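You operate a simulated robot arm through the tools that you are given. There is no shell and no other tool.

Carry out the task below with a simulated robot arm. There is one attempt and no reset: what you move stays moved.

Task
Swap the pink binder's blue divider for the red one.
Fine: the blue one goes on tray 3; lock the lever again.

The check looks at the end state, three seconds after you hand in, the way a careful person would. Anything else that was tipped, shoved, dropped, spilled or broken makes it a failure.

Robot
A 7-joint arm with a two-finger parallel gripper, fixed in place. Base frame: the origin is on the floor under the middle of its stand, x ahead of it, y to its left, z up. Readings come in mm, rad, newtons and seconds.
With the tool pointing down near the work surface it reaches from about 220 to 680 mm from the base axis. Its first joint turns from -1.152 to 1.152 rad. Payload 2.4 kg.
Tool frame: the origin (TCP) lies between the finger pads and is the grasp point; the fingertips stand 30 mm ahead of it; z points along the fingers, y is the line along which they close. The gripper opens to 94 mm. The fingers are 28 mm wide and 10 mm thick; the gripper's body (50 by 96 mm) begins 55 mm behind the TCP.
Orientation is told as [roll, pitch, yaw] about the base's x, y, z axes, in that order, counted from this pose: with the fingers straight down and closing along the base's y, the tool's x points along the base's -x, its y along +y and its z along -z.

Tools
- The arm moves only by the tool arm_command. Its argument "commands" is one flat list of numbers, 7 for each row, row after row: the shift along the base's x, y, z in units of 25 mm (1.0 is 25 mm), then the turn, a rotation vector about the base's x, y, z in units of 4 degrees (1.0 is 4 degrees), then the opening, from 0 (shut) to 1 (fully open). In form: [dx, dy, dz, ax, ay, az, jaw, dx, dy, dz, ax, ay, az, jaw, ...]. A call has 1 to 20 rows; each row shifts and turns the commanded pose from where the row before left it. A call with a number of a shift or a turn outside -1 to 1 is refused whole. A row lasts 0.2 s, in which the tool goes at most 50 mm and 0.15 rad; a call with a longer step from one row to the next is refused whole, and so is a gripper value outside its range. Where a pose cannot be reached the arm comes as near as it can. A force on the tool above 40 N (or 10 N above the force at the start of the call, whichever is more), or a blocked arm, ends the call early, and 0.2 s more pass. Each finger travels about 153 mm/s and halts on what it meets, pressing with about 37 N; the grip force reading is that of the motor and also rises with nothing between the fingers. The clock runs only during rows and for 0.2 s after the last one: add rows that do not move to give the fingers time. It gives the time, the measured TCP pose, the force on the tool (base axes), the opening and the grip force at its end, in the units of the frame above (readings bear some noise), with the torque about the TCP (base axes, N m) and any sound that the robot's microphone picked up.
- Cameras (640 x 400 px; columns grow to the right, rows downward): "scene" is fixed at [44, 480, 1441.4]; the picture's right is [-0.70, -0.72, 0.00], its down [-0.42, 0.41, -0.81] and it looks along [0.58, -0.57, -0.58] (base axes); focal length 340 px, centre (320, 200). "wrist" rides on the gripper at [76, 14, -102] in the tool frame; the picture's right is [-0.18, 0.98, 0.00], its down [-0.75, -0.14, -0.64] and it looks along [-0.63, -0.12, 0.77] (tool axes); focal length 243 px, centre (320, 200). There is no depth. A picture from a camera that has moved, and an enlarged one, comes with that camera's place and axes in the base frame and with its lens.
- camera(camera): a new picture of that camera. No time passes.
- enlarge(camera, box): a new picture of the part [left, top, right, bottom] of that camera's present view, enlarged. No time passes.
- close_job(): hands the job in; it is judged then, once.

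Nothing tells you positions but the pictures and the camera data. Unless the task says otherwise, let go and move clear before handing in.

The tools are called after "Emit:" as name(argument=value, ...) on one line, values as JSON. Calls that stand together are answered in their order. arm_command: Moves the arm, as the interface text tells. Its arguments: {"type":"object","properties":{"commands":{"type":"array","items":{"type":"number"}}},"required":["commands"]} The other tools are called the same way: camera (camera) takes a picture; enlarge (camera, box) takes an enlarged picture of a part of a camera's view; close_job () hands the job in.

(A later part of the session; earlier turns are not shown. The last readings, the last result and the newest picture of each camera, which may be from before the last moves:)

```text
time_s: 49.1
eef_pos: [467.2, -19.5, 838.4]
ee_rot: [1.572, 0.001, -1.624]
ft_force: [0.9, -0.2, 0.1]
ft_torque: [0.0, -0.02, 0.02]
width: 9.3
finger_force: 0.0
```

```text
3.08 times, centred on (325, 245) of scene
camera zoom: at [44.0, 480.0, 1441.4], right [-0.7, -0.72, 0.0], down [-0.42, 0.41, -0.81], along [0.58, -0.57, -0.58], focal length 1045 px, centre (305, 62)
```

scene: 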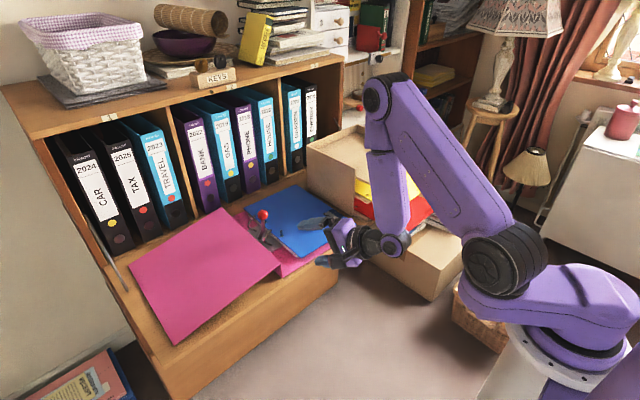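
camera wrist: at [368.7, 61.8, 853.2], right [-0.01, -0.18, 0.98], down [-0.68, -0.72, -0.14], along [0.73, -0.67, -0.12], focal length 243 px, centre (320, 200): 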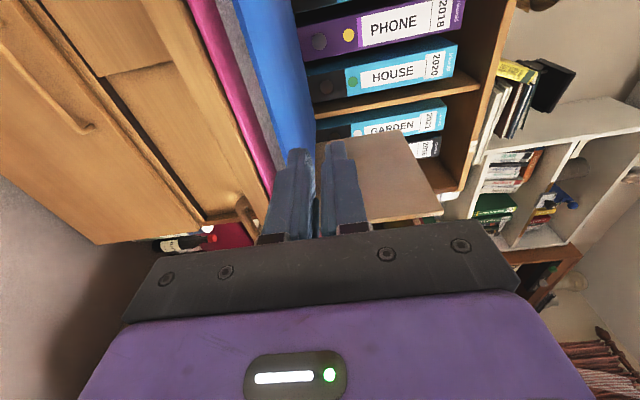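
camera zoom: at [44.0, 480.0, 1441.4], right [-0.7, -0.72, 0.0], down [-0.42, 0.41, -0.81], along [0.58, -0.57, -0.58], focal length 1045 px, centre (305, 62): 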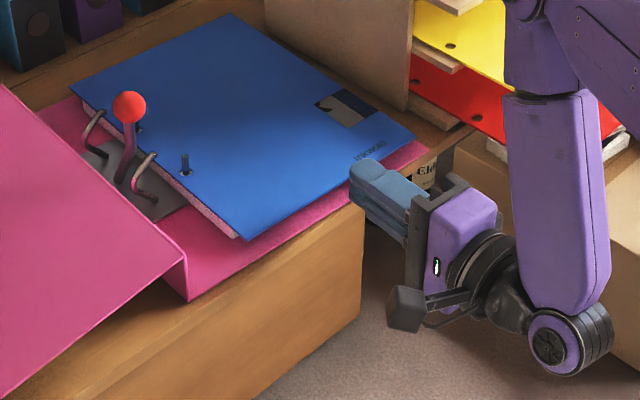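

Emit:
enlarge(camera="scene", box=[290, 240, 320, 260])

Emit:
enlarge(camera="scene", box=[340, 215, 370, 235])

Emit:
enlarge(camera="scene", box=[240, 200, 285, 230])

Emit:
enlarge(camera="scene", box=[285, 178, 315, 198])

```text
16.00 times, centred on (305, 250) of scene
camera zoom: at [44.0, 480.0, 1441.4], right [-0.7, -0.72, 0.0], down [-0.42, 0.41, -0.81], along [0.58, -0.57, -0.58], focal length 5436 px, centre (560, -600)
```

zoom: 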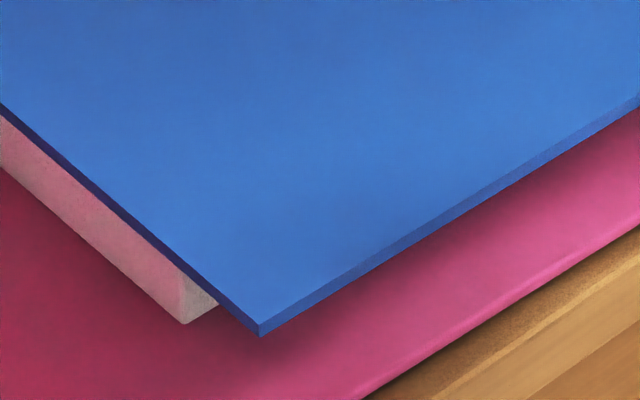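

```text
16.00 times, centred on (355, 225) of scene
camera zoom: at [44.0, 480.0, 1441.4], right [-0.7, -0.72, 0.0], down [-0.42, 0.41, -0.81], along [0.58, -0.57, -0.58], focal length 5436 px, centre (-240, -200)
```

zoom: 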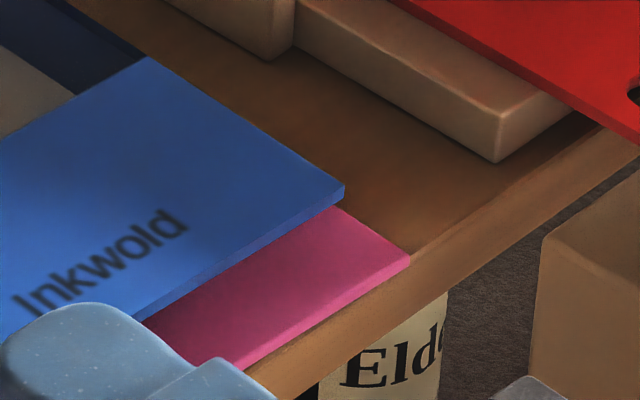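

```text
13.33 times, centred on (262, 215) of scene
camera zoom: at [44.0, 480.0, 1441.4], right [-0.7, -0.72, 0.0], down [-0.42, 0.41, -0.81], along [0.58, -0.57, -0.58], focal length 4530 px, centre (1087, 0)
```

zoom: 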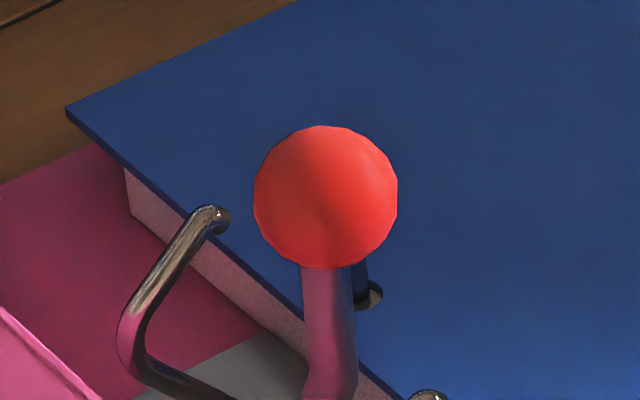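

```text
16.00 times, centred on (300, 188) of scene
camera zoom: at [44.0, 480.0, 1441.4], right [-0.7, -0.72, 0.0], down [-0.42, 0.41, -0.81], along [0.58, -0.57, -0.58], focal length 5436 px, centre (640, 392)
```

zoom: 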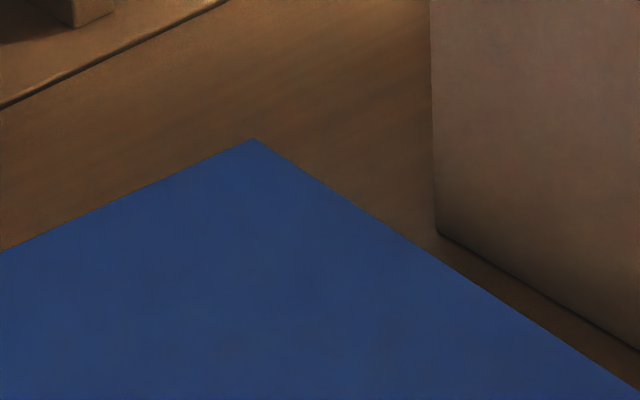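

Corner measurements agree on a yaw of −2.9°, with the front centre at (517.6, −20.5) and the sheet about 2.5 mm thick at z≈812. I'll descend to sheet height while still in front of the edge.

Emit:
arm_command(commands=[0, 0, -0.35, 0, 0, 0, 0.096, 0, 0, -0.35, 0, 0, 0, 0.096, 0, 0, -0.35, 0, 0, 0, 0.096, 0, 0, 0, 0, 0, 0, 0.096])

Emit:
camera(camera="wrist")

Emit:
enlarge(camera="wrist", box=[200, 60, 360, 200])

Emit:
enlarge(camera="scene", box=[300, 200, 400, 280])

```text
time_s: 50.1
eef_pos: [467.6, -21.1, 812.2]
ee_rot: [1.571, 0.002, -1.622]
ft_force: [-0.1, 0.2, -0.2]
ft_torque: [0.03, 0.01, -0.01]
width: 9.5
finger_force: 0.2
```

```text
taken
camera wrist: at [367.8, 61.9, 827.4], right [-0.01, -0.19, 0.98], down [-0.68, -0.72, -0.14], along [0.73, -0.67, -0.12], focal length 243 px, centre (320, 200)
```

wrist: 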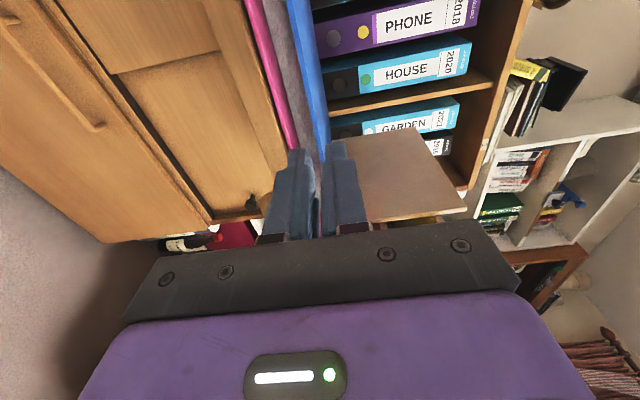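

```text
2.86 times, centred on (280, 130) of wrist
camera zoom: at [367.8, 61.9, 827.4], right [-0.01, -0.19, 0.98], down [-0.68, -0.72, -0.14], along [0.73, -0.67, -0.12], focal length 693 px, centre (434, 400)
```

zoom: 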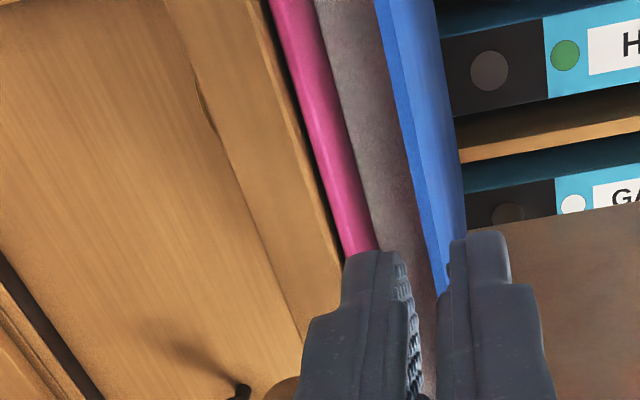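

```text
5.00 times, centred on (350, 240) of scene
camera zoom: at [44.0, 480.0, 1441.4], right [-0.7, -0.72, 0.0], down [-0.42, 0.41, -0.81], along [0.58, -0.57, -0.58], focal length 1699 px, centre (170, 0)
```

zoom: 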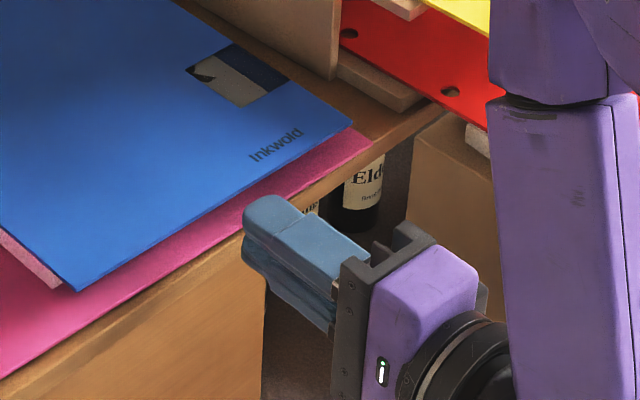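

The sheet's edge lines up with the gap between the fingers, so I'll advance and slide one finger over and one under the overhang.

Emit:
arm_command(commands=[0.4, -0.01, 0, 0, 0, 0, 0.096, 0.4, -0.01, 0, 0, 0, 0, 0.096, 0.4, -0.01, 0, 0, 0, 0, 0.096, 0.36, -0.01, 0, 0, 0, 0, 0.096, 0, 0, 0, 0, 0, 0, 0.096])

Emit:
enlarge(camera="wrist", box=[200, 60, 360, 200])

Emit:
enlarge(camera="scene", box=[270, 200, 390, 280])

```text
time_s: 51.3
eef_pos: [504.7, -19.6, 813.2]
ee_rot: [1.569, 0.0, -1.624]
ft_force: [-0.1, 0.3, -0.2]
ft_torque: [-0.01, -0.01, -0.03]
width: 9.4
finger_force: 0.1
```

```text
2.86 times, centred on (280, 130) of wrist
camera zoom: at [406.1, 62.3, 827.5], right [-0.01, -0.19, 0.98], down [-0.68, -0.72, -0.14], along [0.73, -0.67, -0.12], focal length 693 px, centre (434, 400)
```

zoom: 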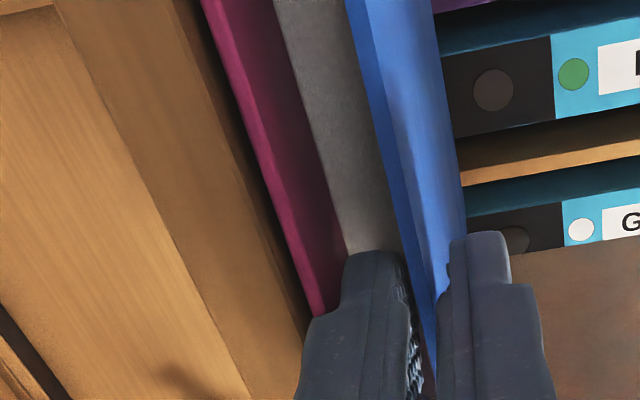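

```text
5.00 times, centred on (330, 240) of scene
camera zoom: at [44.0, 480.0, 1441.4], right [-0.7, -0.72, 0.0], down [-0.42, 0.41, -0.81], along [0.58, -0.57, -0.58], focal length 1699 px, centre (270, 0)
```

zoom: 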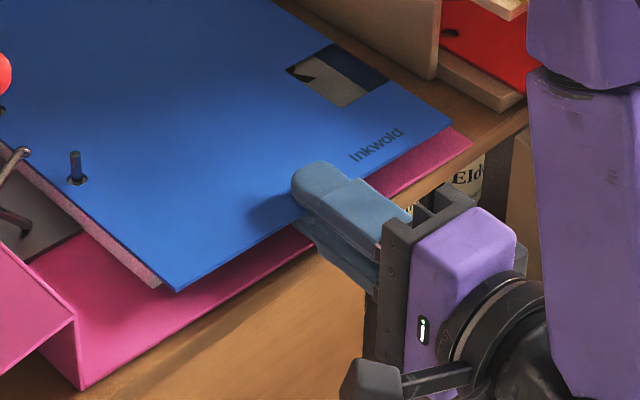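

Blue is between the fingers with about 17 mm of overlap. I'll close on it now.

Emit:
arm_command(commands=[0.1, -0.005, 0, 0, 0, 0, 0.096, 0, 0, 0, 0, 0, 0, 0.05, 0, 0, 0, 0, 0, 0, 0.0, 0, 0, 0, 0, 0, 0, 0])

Emit:
enlarge(camera="wrist", box=[200, 60, 360, 200])

Emit:
enlarge(camera="scene", box=[240, 190, 390, 290])

```text
time_s: 52.3
eef_pos: [507.5, -19.8, 813.5]
ee_rot: [1.569, 0.001, -1.625]
ft_force: [0.3, -1.4, 0.6]
ft_torque: [0.03, 0.12, -0.01]
width: 1.9
finger_force: 36.8
```

```text
2.86 times, centred on (280, 130) of wrist
camera zoom: at [409.2, 61.8, 827.3], right [-0.01, -0.19, 0.98], down [-0.68, -0.72, -0.14], along [0.73, -0.67, -0.12], focal length 693 px, centre (434, 400)
```

zoom: 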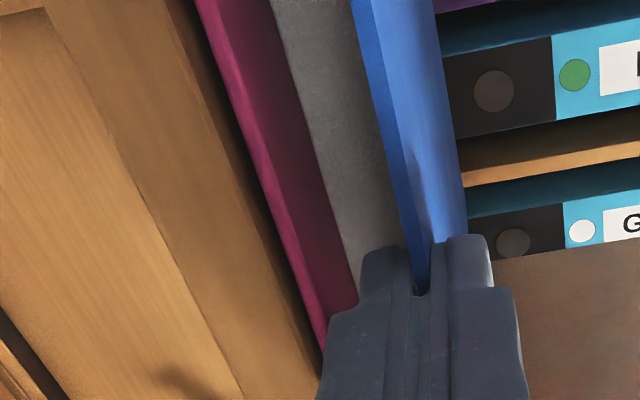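

```text
4.00 times, centred on (315, 240) of scene
camera zoom: at [44.1, 480.0, 1441.4], right [-0.7, -0.72, 0.0], down [-0.42, 0.41, -0.81], along [0.58, -0.57, -0.58], focal length 1359 px, centre (340, 40)
```

zoom: 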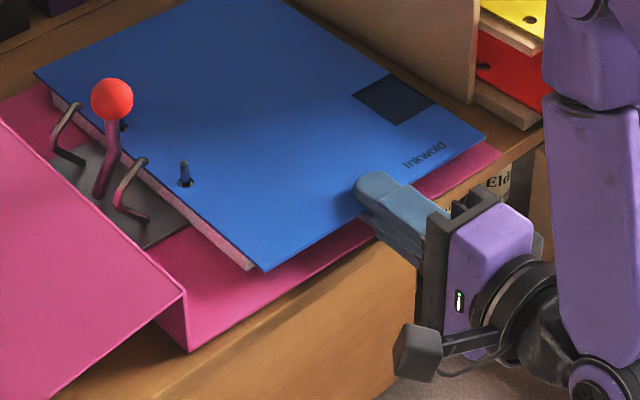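

Blue is gripped; the jaws read 1.9 mm. It's still on the pegs, so I'll use it to gently ease the binder back to its original place and angle: about 9 mm toward the robot and +2.9° of yaw.

Emit:
arm_command(commands=[-0.061, -0.024, 0, 0, 0, 0.121, 0, -0.061, -0.024, 0, 0, 0, 0.121, 0, -0.061, -0.024, 0, 0, 0, 0.121, 0, -0.061, -0.024, 0, 0, 0, 0.121, 0, -0.061, -0.024, 0, 0, 0, 0.121, 0, -0.061, -0.024, 0, 0, 0, 0.121, 0, 0, 0, 0, 0, 0, 0, 0])

Emit:
enlarge(camera="scene", box=[240, 190, 390, 290])

```text
time_s: 53.9
eef_pos: [499.9, -24.0, 812.7]
ee_rot: [1.571, 0.002, -1.573]
ft_force: [3.6, -1.7, -0.7]
ft_torque: [0.09, 0.03, -0.57]
width: 1.9
finger_force: 37.1
```

```text
4.00 times, centred on (315, 240) of scene
camera zoom: at [44.1, 480.0, 1441.5], right [-0.7, -0.72, 0.0], down [-0.42, 0.41, -0.81], along [0.58, -0.56, -0.58], focal length 1359 px, centre (340, 40)
```

zoom: 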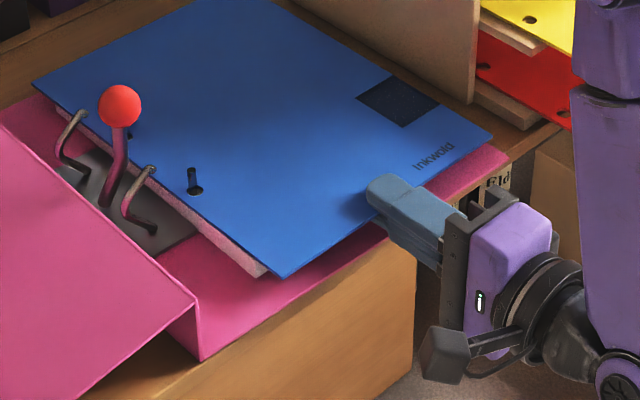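

The binder is back close to its original pose. I'll relax the preload slightly and lift blue straight up off the pegs.

Emit:
arm_command(commands=[0.05, 0.01, 0, 0, 0, -0.17, 0, 0, 0, 0.1, 0, 0, 0, 0, 0, 0, 0.2, 0, 0, 0, 0, 0, 0, 0.2, 0, 0, 0, 0, 0, 0, 0.2, 0, 0, 0, 0, 0, 0, 0, 0, 0, 0, 0])

Emit:
enlarge(camera="scene", box=[230, 180, 380, 280])

```text
time_s: 55.3
eef_pos: [501.4, -21.5, 830.7]
ee_rot: [1.571, 0.001, -1.583]
ft_force: [0.2, -0.7, -0.8]
ft_torque: [-0.04, 0.15, 0.01]
width: 2.4
finger_force: 37.4
```

```text
4.00 times, centred on (305, 230) of scene
camera zoom: at [44.1, 480.0, 1441.4], right [-0.7, -0.72, 0.0], down [-0.42, 0.41, -0.81], along [0.58, -0.57, -0.58], focal length 1359 px, centre (380, 80)
```

zoom: 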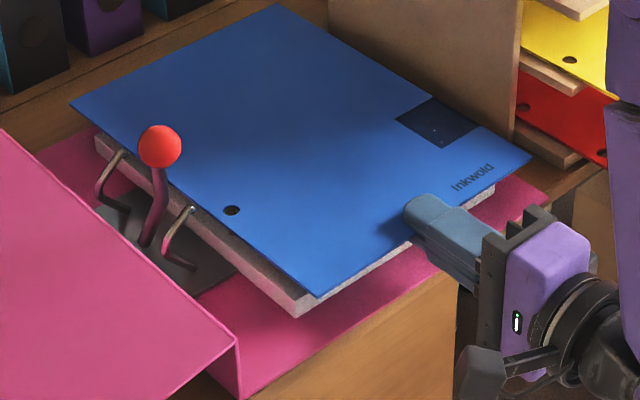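

Emit:
enlarge(camera="scene", box=[250, 205, 310, 250])

Emit:
camera(camera="wrist")

```text
8.89 times, centred on (280, 228) of scene
camera zoom: at [44.1, 480.0, 1441.4], right [-0.7, -0.72, 0.0], down [-0.42, 0.41, -0.81], along [0.58, -0.57, -0.58], focal length 3020 px, centre (676, -44)
```

zoom: 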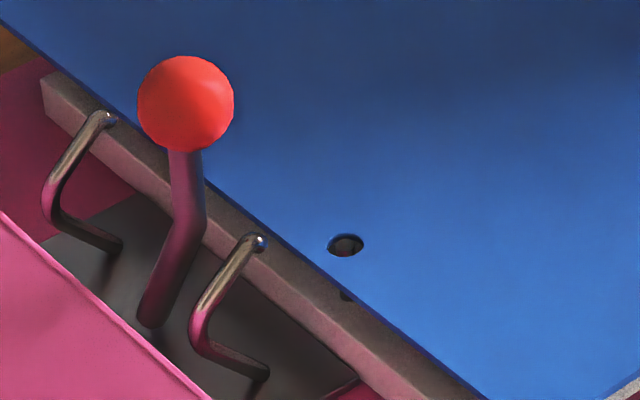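

```text
taken
camera wrist: at [399.8, 54.6, 844.7], right [0.0, -0.19, 0.98], down [-0.65, -0.74, -0.14], along [0.76, -0.64, -0.12], focal length 243 px, centre (320, 200)
```

wrist: 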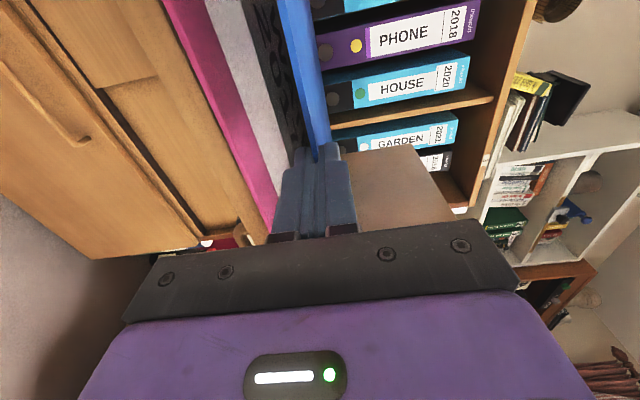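

Emit:
arm_command(commands=[0, 0, 0.3, 0, 0, 0, 0, 0, 0, 0.3, 0, 0, 0, 0, 0, 0, 0.3, 0, 0, 0, 0, 0, 0, 0, 0, 0, 0, 0])

Emit:
enlarge(camera="scene", box=[230, 175, 390, 285])

Emit:
enlarge(camera="scene", box=[250, 200, 310, 245])

```text
time_s: 56.3
eef_pos: [500.9, -24.6, 851.1]
ee_rot: [1.568, 0.003, -1.583]
ft_force: [-0.2, 0.5, -0.2]
ft_torque: [-0.02, 0.14, 0.0]
width: 1.9
finger_force: 36.9
```

```text
3.64 times, centred on (310, 230) of scene
camera zoom: at [44.1, 480.0, 1441.4], right [-0.7, -0.72, 0.0], down [-0.42, 0.41, -0.81], along [0.58, -0.57, -0.58], focal length 1236 px, centre (356, 91)
```

zoom: 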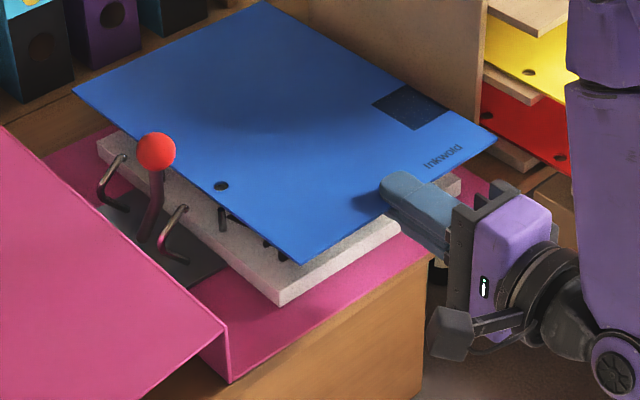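

```text
8.89 times, centred on (280, 222) of scene
camera zoom: at [44.1, 480.0, 1441.4], right [-0.7, -0.72, 0.0], down [-0.42, 0.41, -0.81], along [0.58, -0.57, -0.58], focal length 3020 px, centre (676, 0)
```

zoom: 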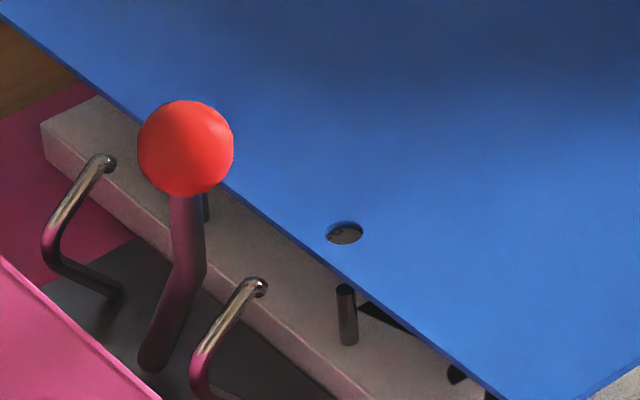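

Blue is clear of the pegs and the pages stayed put. Next I'll raise it, moving slightly forward to stay in reach, until it's above the tray walls (z≈960).

Emit:
arm_command(commands=[0.2, -0.07, 0.8, 0, 0, 0, 0, 0.3, -0.07, 0.8, 0, 0, 0, 0, 0.3, -0.07, 0.8, 0, 0, 0, 0, 0.3, -0.07, 0.8, 0, 0, 0, 0, 0.3, -0.07, 0.8, 0, 0, 0, 0, 0.2, -0.07, 0.8, 0, 0, 0, 0, 0, 0, 0, 0, 0, 0, 0])

Emit:
camera(camera="scene")

```text
time_s: 57.9
eef_pos: [539.9, -35.4, 972.8]
ee_rot: [1.568, 0.001, -1.584]
ft_force: [-0.5, 0.3, -0.5]
ft_torque: [0.02, 0.15, 0.0]
width: 2.0
finger_force: 37.4
```

```text
taken
```

scene: 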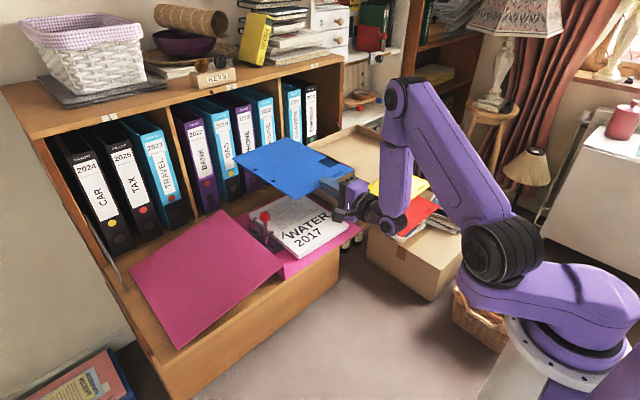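

Emit:
arm_command(commands=[0, -0.8, 0.3, 0, 0, 0.04, 0, -0.1, -1, 0.3, 0, 0, 0.04, 0, -0.1, -1, 0.1, 0, 0, 0.04, 0, -0.2, -1, 0, 0, 0, 0.04, 0, -0.2, -1, 0, 0, 0, 0.03, 0, -0.2, -1, 0, 0, 0, 0, 0, -0.2, -1, 0, 0, 0, 0, 0, -0.2, -1, 0, 0, 0, 0, 0, -0.2, -1, 0, 0, 0, 0, 0, -0.2, -1, 0, 0, 0, 0, 0, 0, -0.2, 0, 0, 0, 0, 0])

Emit:
camera(camera="scene")

Emit:
camera(camera="wrist")

```text
time_s: 60.3
eef_pos: [500.1, -285.4, 988.2]
ee_rot: [1.57, 0.003, -1.571]
ft_force: [0.3, -0.2, -1.2]
ft_torque: [0.01, 0.12, 0.0]
width: 2.3
finger_force: 37.1
```

```text
taken
```

scene: 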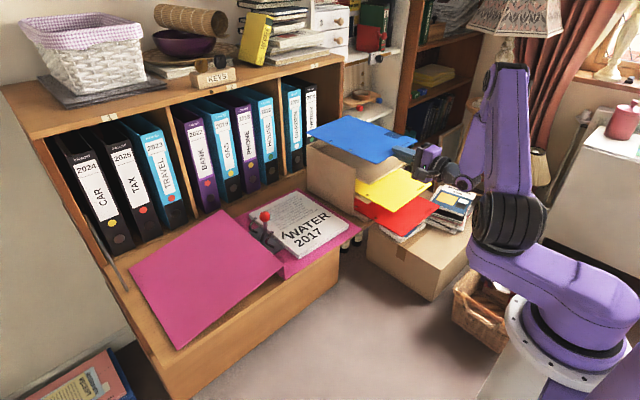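

```text
taken
camera wrist: at [397.7, -210.2, 1002.7], right [0.0, -0.19, 0.98], down [-0.64, -0.75, -0.14], along [0.77, -0.63, -0.12], focal length 243 px, centre (320, 200)
```

wrist: 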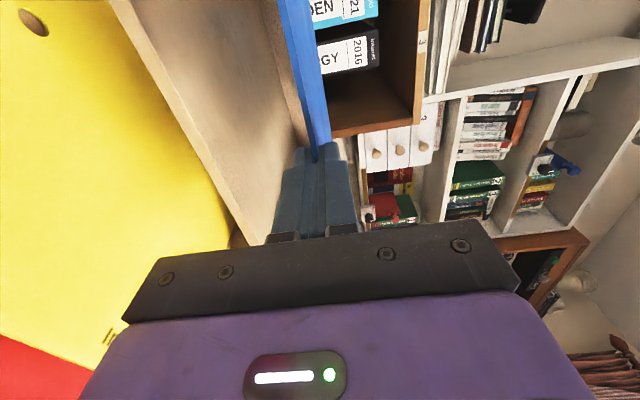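

Blue is above the tray stack now. I'll check how it lines up with tray 3's side walls.

Emit:
enlarge(camera="scene", box=[295, 105, 435, 210])

Emit:
enlarge(camera="wrist", box=[140, 0, 360, 160])

```text
3.81 times, centred on (365, 158) of scene
camera zoom: at [44.1, 480.0, 1441.4], right [-0.7, -0.72, 0.0], down [-0.42, 0.41, -0.81], along [0.58, -0.57, -0.58], focal length 1294 px, centre (149, 362)
```

zoom: 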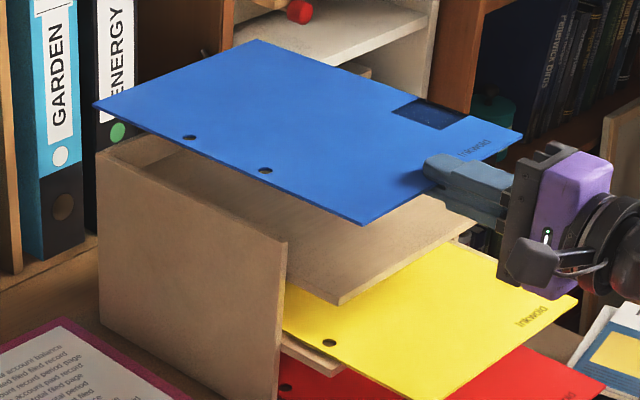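

```text
2.50 times, centred on (250, 80) of wrist
camera zoom: at [397.7, -210.2, 1002.7], right [0.0, -0.19, 0.98], down [-0.64, -0.75, -0.14], along [0.77, -0.63, -0.12], focal length 606 px, centre (495, 500)
```

zoom: 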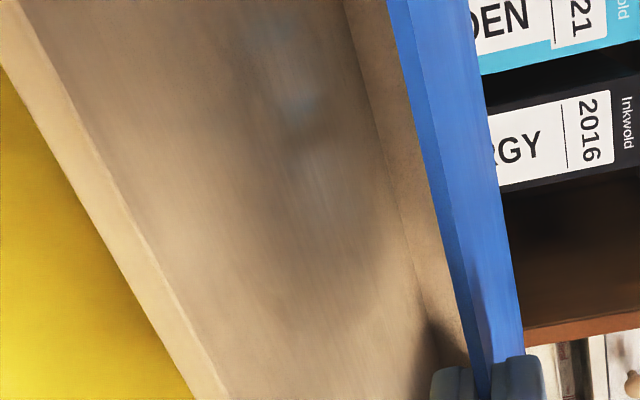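

Emit:
enlarge(camera="scene", box=[345, 155, 385, 185])

Emit:
enlarge(camera="scene", box=[395, 145, 435, 175])

Emit:
enlarge(camera="scene", box=[310, 135, 350, 165])

```text
13.33 times, centred on (365, 170) of scene
camera zoom: at [44.1, 480.0, 1441.4], right [-0.7, -0.72, 0.0], down [-0.42, 0.41, -0.81], along [0.58, -0.57, -0.58], focal length 4530 px, centre (-280, 600)
```

zoom: 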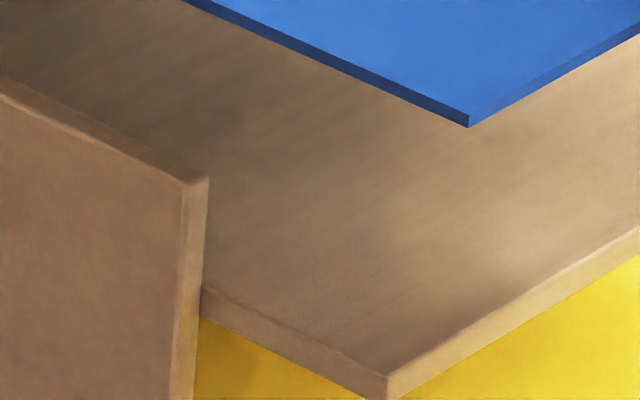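

```text
13.33 times, centred on (415, 160) of scene
camera zoom: at [44.1, 480.0, 1441.4], right [-0.7, -0.72, 0.0], down [-0.42, 0.41, -0.81], along [0.58, -0.57, -0.58], focal length 4530 px, centre (-947, 733)
```

zoom: 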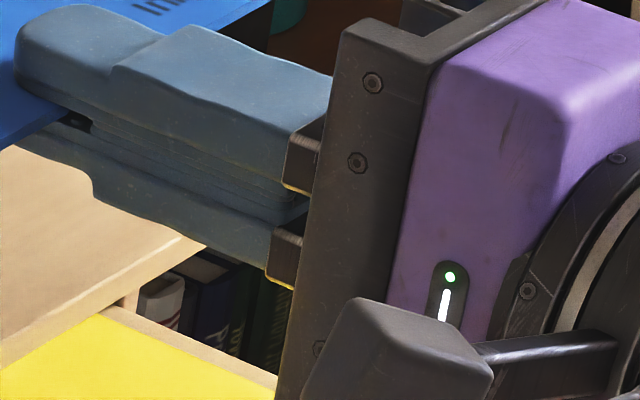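

```text
13.33 times, centred on (330, 150) of scene
camera zoom: at [44.1, 480.0, 1441.4], right [-0.7, -0.72, 0.0], down [-0.42, 0.41, -0.81], along [0.58, -0.57, -0.58], focal length 4530 px, centre (187, 867)
```

zoom: 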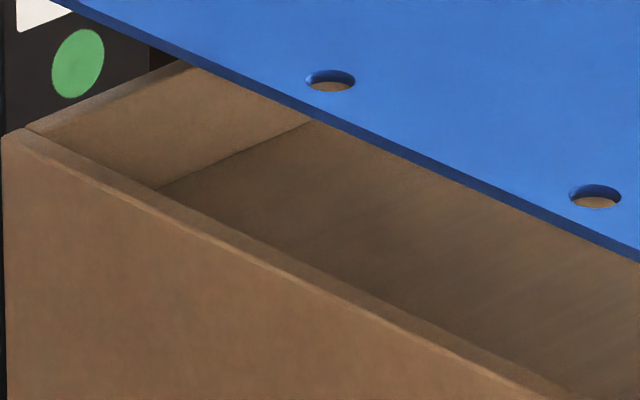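

Blue is centred between tray 3's walls, roughly 10–13 mm clear on each side. I'll draw it back a little so the fingers stay ahead of the tray lip, and lower it.

Emit:
arm_command(commands=[-0.33, -0.02, 0, 0, 0, 0, 0, -0.33, -0.02, 0, 0, 0, 0, 0, -0.33, -0.01, 0, 0, 0, 0, 0, -0.33, 0, 0, 0, 0, 0, 0, 0, 0, -0.4, 0, 0, 0, 0, 0, 0, -0.4, 0, 0, 0, 0, 0, 0, -0.4, 0, 0, 0, 0, 0, 0, -0.4, 0, 0, 0, 0, 0, 0, -0.3, 0, 0, 0, 0, 0, 0, 0, 0, 0, 0, 0])

Emit:
enlarge(camera="scene", box=[295, 105, 435, 210])

Emit:
enlarge(camera="wrist", box=[140, 0, 360, 160])

```text
time_s: 62.5
eef_pos: [468.1, -287.9, 941.2]
ee_rot: [1.57, 0.002, -1.574]
ft_force: [0.7, 0.8, -0.9]
ft_torque: [-0.02, 0.15, -0.02]
width: 2.1
finger_force: 36.4
```

```text
3.81 times, centred on (365, 158) of scene
camera zoom: at [44.1, 480.0, 1441.4], right [-0.7, -0.72, 0.0], down [-0.42, 0.41, -0.81], along [0.58, -0.57, -0.58], focal length 1294 px, centre (149, 362)
```

zoom: 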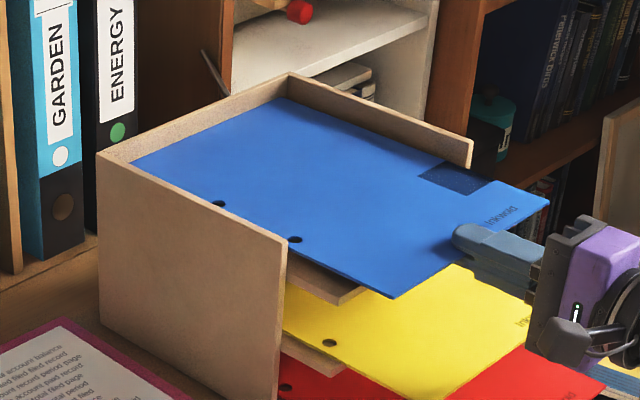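

```text
2.50 times, centred on (250, 80) of wrist
camera zoom: at [364.6, -210.7, 956.3], right [0.0, -0.19, 0.98], down [-0.64, -0.75, -0.14], along [0.77, -0.63, -0.12], focal length 606 px, centre (495, 500)
```

zoom: 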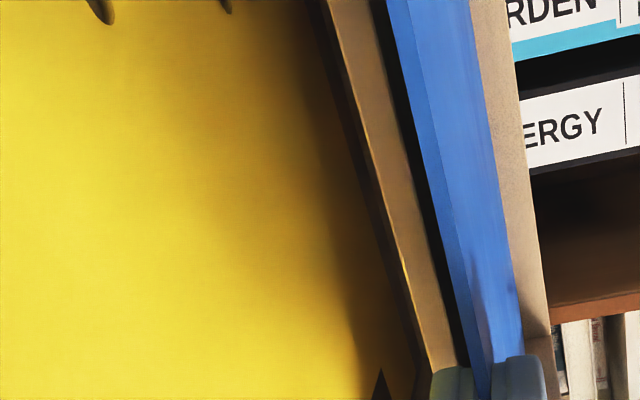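

Emit:
arm_command(commands=[0, 0, -0.12, 0, 0, 0, 0, 0, 0, -0.12, 0, 0, 0, 0, 0, 0, -0.08, 0, 0, 0, 0, 0, 0, -0.06, 0, 0, 0, 0, 0, 0, 0, 0, 0, 0, 0])

Emit:
enlarge(camera="wrist", box=[220, 0, 380, 160])

Emit:
enlarge(camera="scene", box=[345, 150, 425, 200])

```text
time_s: 63.7
eef_pos: [467.8, -286.5, 933.5]
ee_rot: [1.572, -0.001, -1.571]
ft_force: [-4.8, -1.0, 0.4]
ft_torque: [-0.07, -0.45, -0.38]
width: 2.0
finger_force: 36.8
```

```text
2.50 times, centred on (300, 80) of wrist
camera zoom: at [365.3, -210.3, 948.1], right [0.0, -0.18, 0.98], down [-0.64, -0.75, -0.14], along [0.77, -0.63, -0.12], focal length 606 px, centre (370, 500)
```

zoom: 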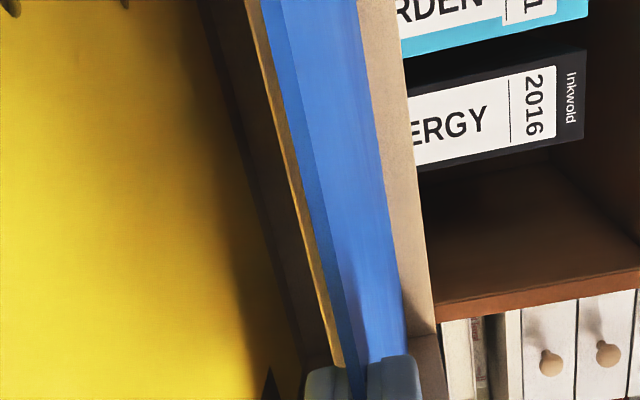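

```text
8.00 times, centred on (385, 175) of scene
camera zoom: at [43.9, 480.0, 1441.4], right [-0.7, -0.72, 0.0], down [-0.42, 0.41, -0.81], along [0.58, -0.57, -0.58], focal length 2718 px, centre (-200, 400)
```

zoom: 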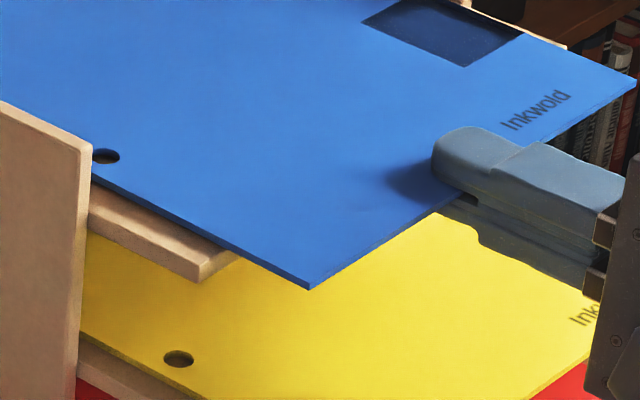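

A slight rearward push suggests the sheet's back edge is touching the tray's back wall. I'll ease off 5 mm toward the robot and finish lowering.

Emit:
arm_command(commands=[-0.1, 0, 0, 0, 0, 0, 0, -0.1, 0, 0, 0, 0, 0, 0, 0, 0, -0.06, 0, 0, 0, 0, 0, 0, 0, 0, 0, 0, 0])

Emit:
enlarge(camera="scene", box=[295, 105, 435, 210])

```text
time_s: 64.7
eef_pos: [462.0, -284.1, 932.0]
ee_rot: [1.575, 0.0, -1.57]
ft_force: [0.9, 4.1, 13.3]
ft_torque: [0.01, -0.59, 0.31]
width: 2.4
finger_force: 37.1
```

```text
3.81 times, centred on (365, 158) of scene
camera zoom: at [43.8, 480.3, 1441.4], right [-0.7, -0.72, 0.0], down [-0.42, 0.41, -0.81], along [0.58, -0.57, -0.58], focal length 1294 px, centre (149, 362)
```

zoom: 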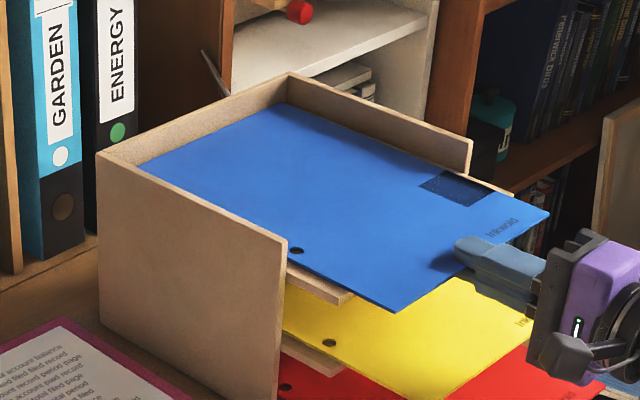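

It's resting on tray 3 now. I'll release it and back straight out.

Emit:
arm_command(commands=[0, 0, 0.04, 0, 0, 0, 0, 0, 0, 0, 0, 0, 0, 0.15, 0, 0, 0, 0, 0, 0, 0.15, -0.5, 0, 0, 0, 0, 0, 0.15, -0.7, 0, 0, 0, 0, 0, 0.15, -0.4, 0, 0, 0, 0, 0, 0.15, 0, 0, 0, 0, 0, 0, 0.15])

Emit:
camera(camera="scene")

Emit:
enlarge(camera="scene", box=[295, 105, 435, 210])

```text
time_s: 66.3
eef_pos: [422.2, -287.3, 933.4]
ee_rot: [1.571, 0.002, -1.573]
ft_force: [0.8, 0.3, -0.7]
ft_torque: [-0.05, -0.02, 0.03]
width: 14.0
finger_force: 0.1
```

```text
taken
```

scene: 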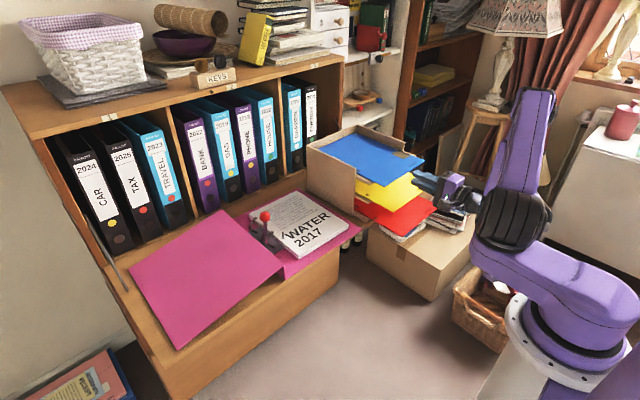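

```text
3.81 times, centred on (365, 158) of scene
camera zoom: at [44.0, 480.0, 1441.4], right [-0.7, -0.72, 0.0], down [-0.42, 0.41, -0.81], along [0.58, -0.57, -0.58], focal length 1294 px, centre (149, 362)
```

zoom: 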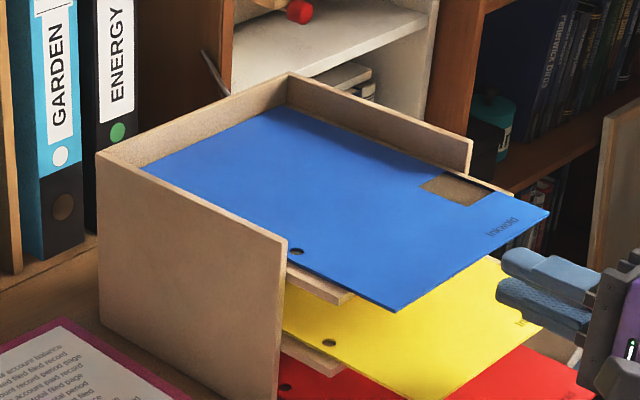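

Blue is on tray 3. Next I'll measure the red divider's exact pose in the bottom tray.

Emit:
enlarge(camera="scene", box=[355, 205, 415, 245])

Emit:
enlarge(camera="scene", box=[405, 190, 465, 230])

Emit:
camera(camera="wrist")

```text
10.00 times, centred on (385, 225) of scene
camera zoom: at [44.0, 480.0, 1441.4], right [-0.7, -0.72, 0.0], down [-0.42, 0.41, -0.81], along [0.58, -0.57, -0.58], focal length 3398 px, centre (-330, -50)
```

zoom: 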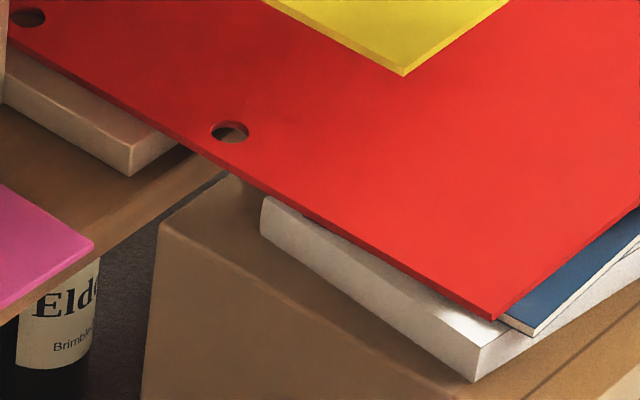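

```text
10.00 times, centred on (435, 210) of scene
camera zoom: at [44.0, 480.0, 1441.4], right [-0.7, -0.72, 0.0], down [-0.42, 0.41, -0.81], along [0.58, -0.57, -0.58], focal length 3398 px, centre (-830, 100)
```

zoom: 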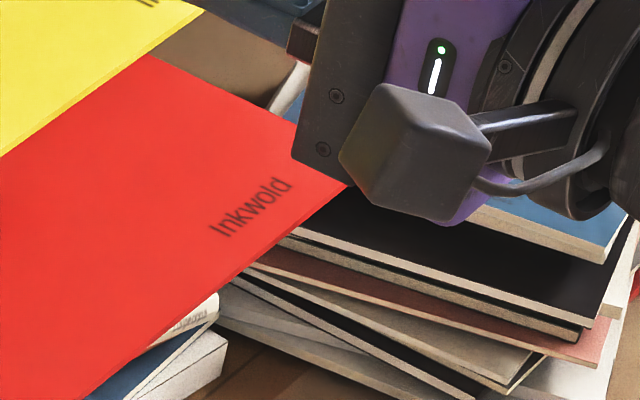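

```text
taken
camera wrist: at [320.4, -210.9, 947.3], right [0.0, -0.19, 0.98], down [-0.64, -0.75, -0.14], along [0.77, -0.63, -0.12], focal length 243 px, centre (320, 200)
```

wrist: 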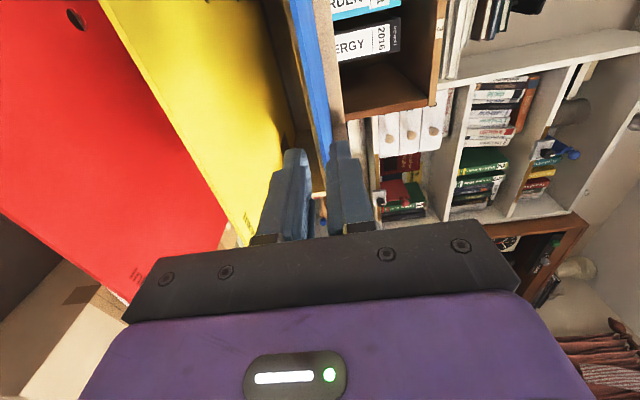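

Emit:
arm_command(commands=[-0.85, 0.03, -0.4, 0, 0, 0, 0.15, -0.85, 0.03, -0.5, 0, 0, 0, 0.12, -0.85, 0.03, -0.6, 0, 0, 0, 0.1, -0.6, 0.02, -0.7, 0, 0, 0, 0.096, 0, 0, -0.8, 0, 0, 0, 0.096, 0, 0, -0.8, 0, 0, 0, 0.096, 0, 0, -0.6, 0, 0, 0, 0.096, 0, 0, 0, 0, 0, 0, 0.096])

Emit:
camera(camera="scene")

Emit:
camera(camera="wrist")

```text
time_s: 68.1
eef_pos: [345.5, -284.0, 823.4]
ee_rot: [1.57, 0.002, -1.571]
ft_force: [0.1, -0.9, 0.8]
ft_torque: [0.0, -0.04, -0.02]
width: 9.6
finger_force: 0.0
```

```text
taken
```

scene: 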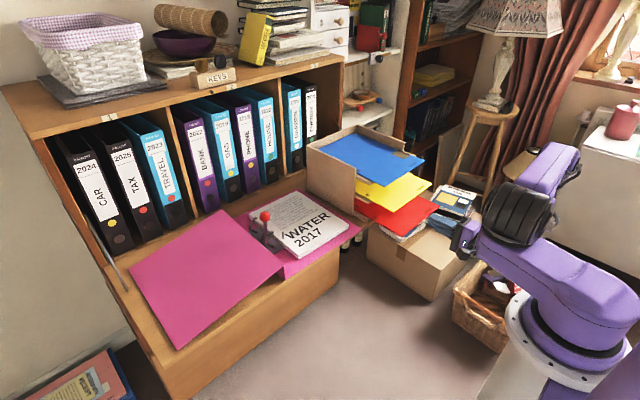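

```text
taken
camera wrist: at [241.9, -208.0, 838.9], right [0.0, -0.19, 0.98], down [-0.64, -0.75, -0.14], along [0.77, -0.63, -0.12], focal length 243 px, centre (320, 200)
```

wrist: 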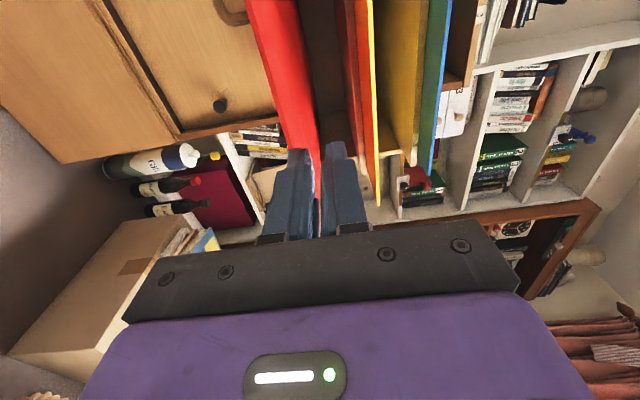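

Emit:
enlarge(camera="wrist", box=[230, 0, 390, 170])

Emit:
enlarge(camera="scene", box=[355, 180, 475, 260])

Emit:
enlarge(camera="scene", box=[420, 190, 450, 210])

Emit:
enlarge(camera="scene", box=[385, 225, 415, 245])

```text
2.35 times, centred on (310, 85) of wrist
camera zoom: at [241.9, -208.0, 838.9], right [0.0, -0.19, 0.98], down [-0.64, -0.75, -0.14], along [0.77, -0.63, -0.12], focal length 571 px, centre (344, 471)
```

zoom: 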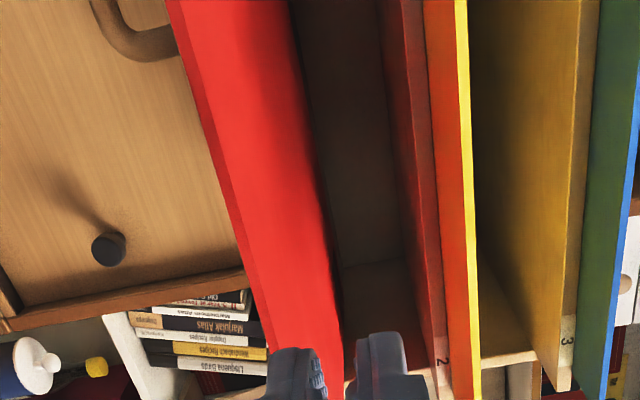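

```text
5.00 times, centred on (415, 220) of scene
camera zoom: at [44.0, 480.0, 1441.4], right [-0.7, -0.72, 0.0], down [-0.42, 0.41, -0.81], along [0.58, -0.57, -0.58], focal length 1699 px, centre (-155, 100)
```

zoom: 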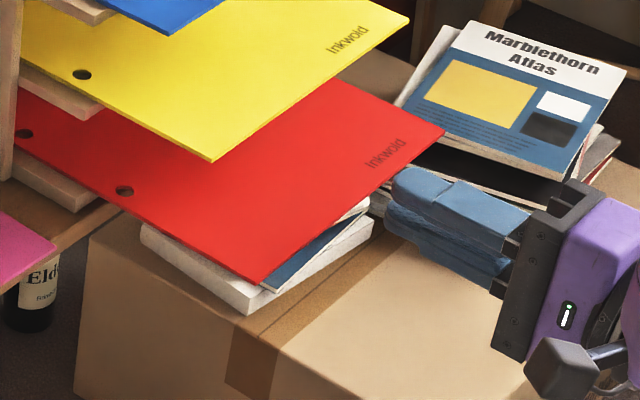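

```text
16.00 times, centred on (435, 200) of scene
camera zoom: at [44.0, 480.0, 1441.4], right [-0.7, -0.72, 0.0], down [-0.42, 0.41, -0.81], along [0.58, -0.57, -0.58], focal length 5436 px, centre (-1520, 200)
```

zoom: 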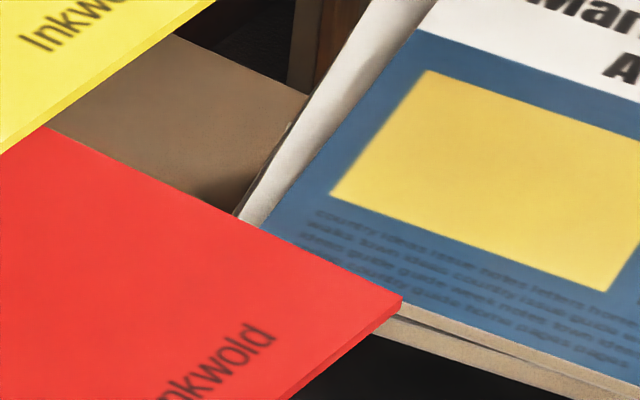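

```text
16.00 times, centred on (400, 235) of scene
camera zoom: at [44.0, 480.0, 1441.4], right [-0.7, -0.72, 0.0], down [-0.42, 0.41, -0.81], along [0.58, -0.57, -0.58], focal length 5436 px, centre (-960, -360)
```

zoom: 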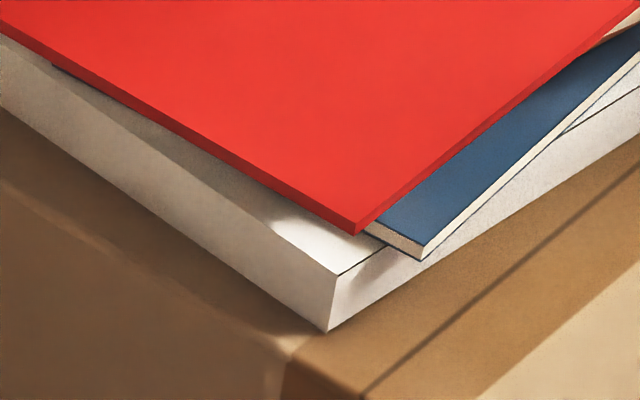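

Emit:
enlarge(camera="wrist", box=[260, 60, 340, 160])

```text
4.00 times, centred on (300, 110) of wrist
camera zoom: at [241.9, -208.0, 838.9], right [0.0, -0.19, 0.98], down [-0.64, -0.75, -0.14], along [0.77, -0.63, -0.12], focal length 970 px, centre (400, 560)
```

zoom: 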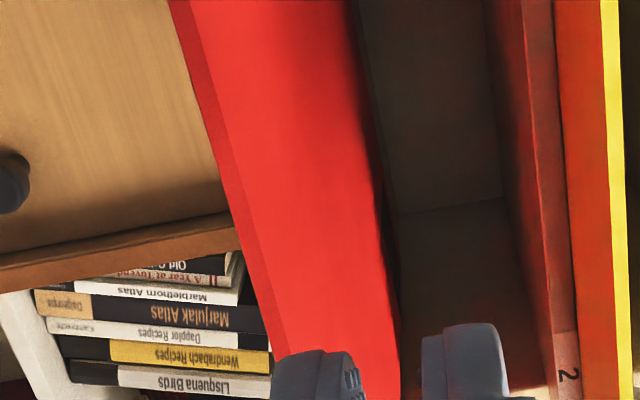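

Red measures level at z≈803.7, front edge x≈394.4, centred at y≈−283.9, with no yaw. I'll line up with it and slide the jaws over its front edge.

Emit:
arm_command(commands=[0, 0, -0.4, 0, 0, 0, 0.096, 0, 0, -0.388, 0, 0, 0, 0.096, 0, 0, 0, 0, 0, 0, 0.096])

Emit:
enlarge(camera="wrist", box=[260, 60, 340, 160])

```text
time_s: 68.9
eef_pos: [344.9, -283.3, 803.2]
ee_rot: [1.571, 0.002, -1.573]
ft_force: [0.4, 0.7, -0.7]
ft_torque: [0.01, 0.01, 0.01]
width: 9.3
finger_force: 0.1
```

```text
4.00 times, centred on (300, 110) of wrist
camera zoom: at [242.1, -207.2, 817.0], right [0.0, -0.19, 0.98], down [-0.64, -0.75, -0.14], along [0.77, -0.63, -0.12], focal length 970 px, centre (400, 560)
```

zoom: 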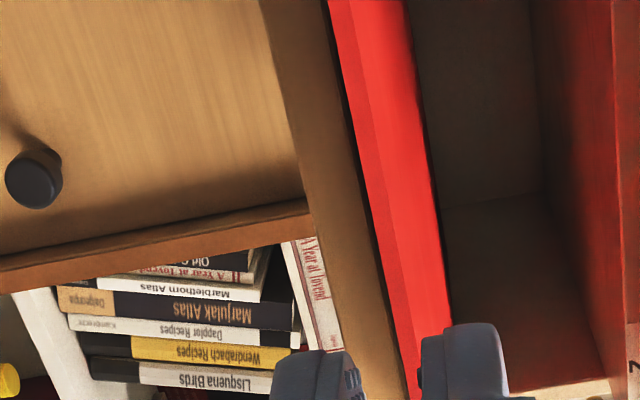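

Emit:
arm_command(commands=[0.39, -0.006, 0.02, 0, 0, 0, 0.096, 0.39, -0.006, 0, 0, 0, 0, 0.096, 0.39, -0.006, 0, 0, 0, 0, 0.096, 0.39, -0.006, 0, 0, 0, 0, 0.096, 0, 0, 0, 0, 0, 0, 0.096])

Emit:
enlarge(camera="wrist", box=[260, 60, 340, 160])

Emit:
enlarge(camera="scene", box=[355, 180, 475, 260])

```text
time_s: 70.1
eef_pos: [381.8, -282.5, 803.9]
ee_rot: [1.571, 0.003, -1.572]
ft_force: [-0.1, 0.4, 1.2]
ft_torque: [-0.03, 0.02, 0.02]
width: 9.3
finger_force: 0.0
```

```text
4.00 times, centred on (300, 110) of wrist
camera zoom: at [279.1, -206.4, 818.0], right [0.0, -0.19, 0.98], down [-0.64, -0.75, -0.14], along [0.77, -0.63, -0.12], focal length 970 px, centre (400, 560)
```

zoom: 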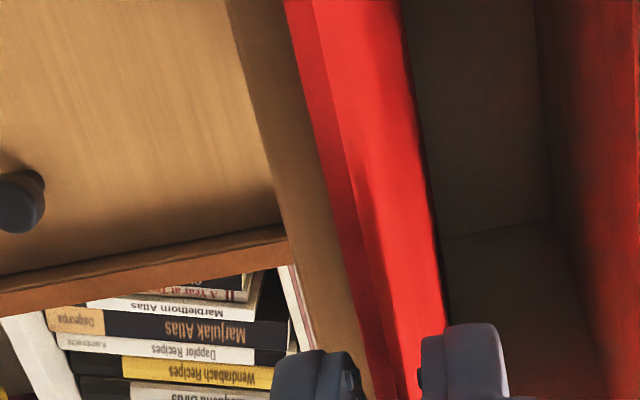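

```text
5.00 times, centred on (415, 220) of scene
camera zoom: at [44.0, 480.0, 1441.4], right [-0.7, -0.72, 0.0], down [-0.42, 0.41, -0.81], along [0.58, -0.57, -0.58], focal length 1699 px, centre (-155, 100)
```

zoom: 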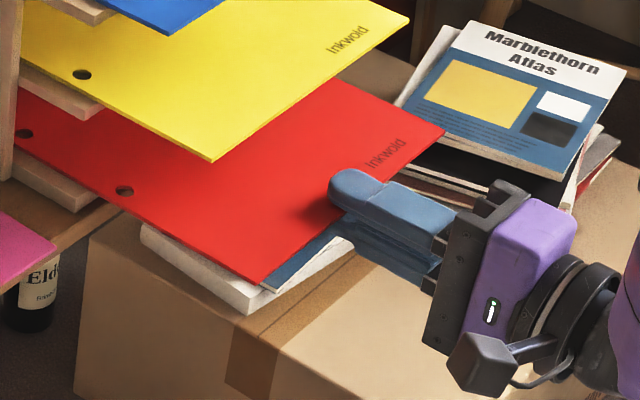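

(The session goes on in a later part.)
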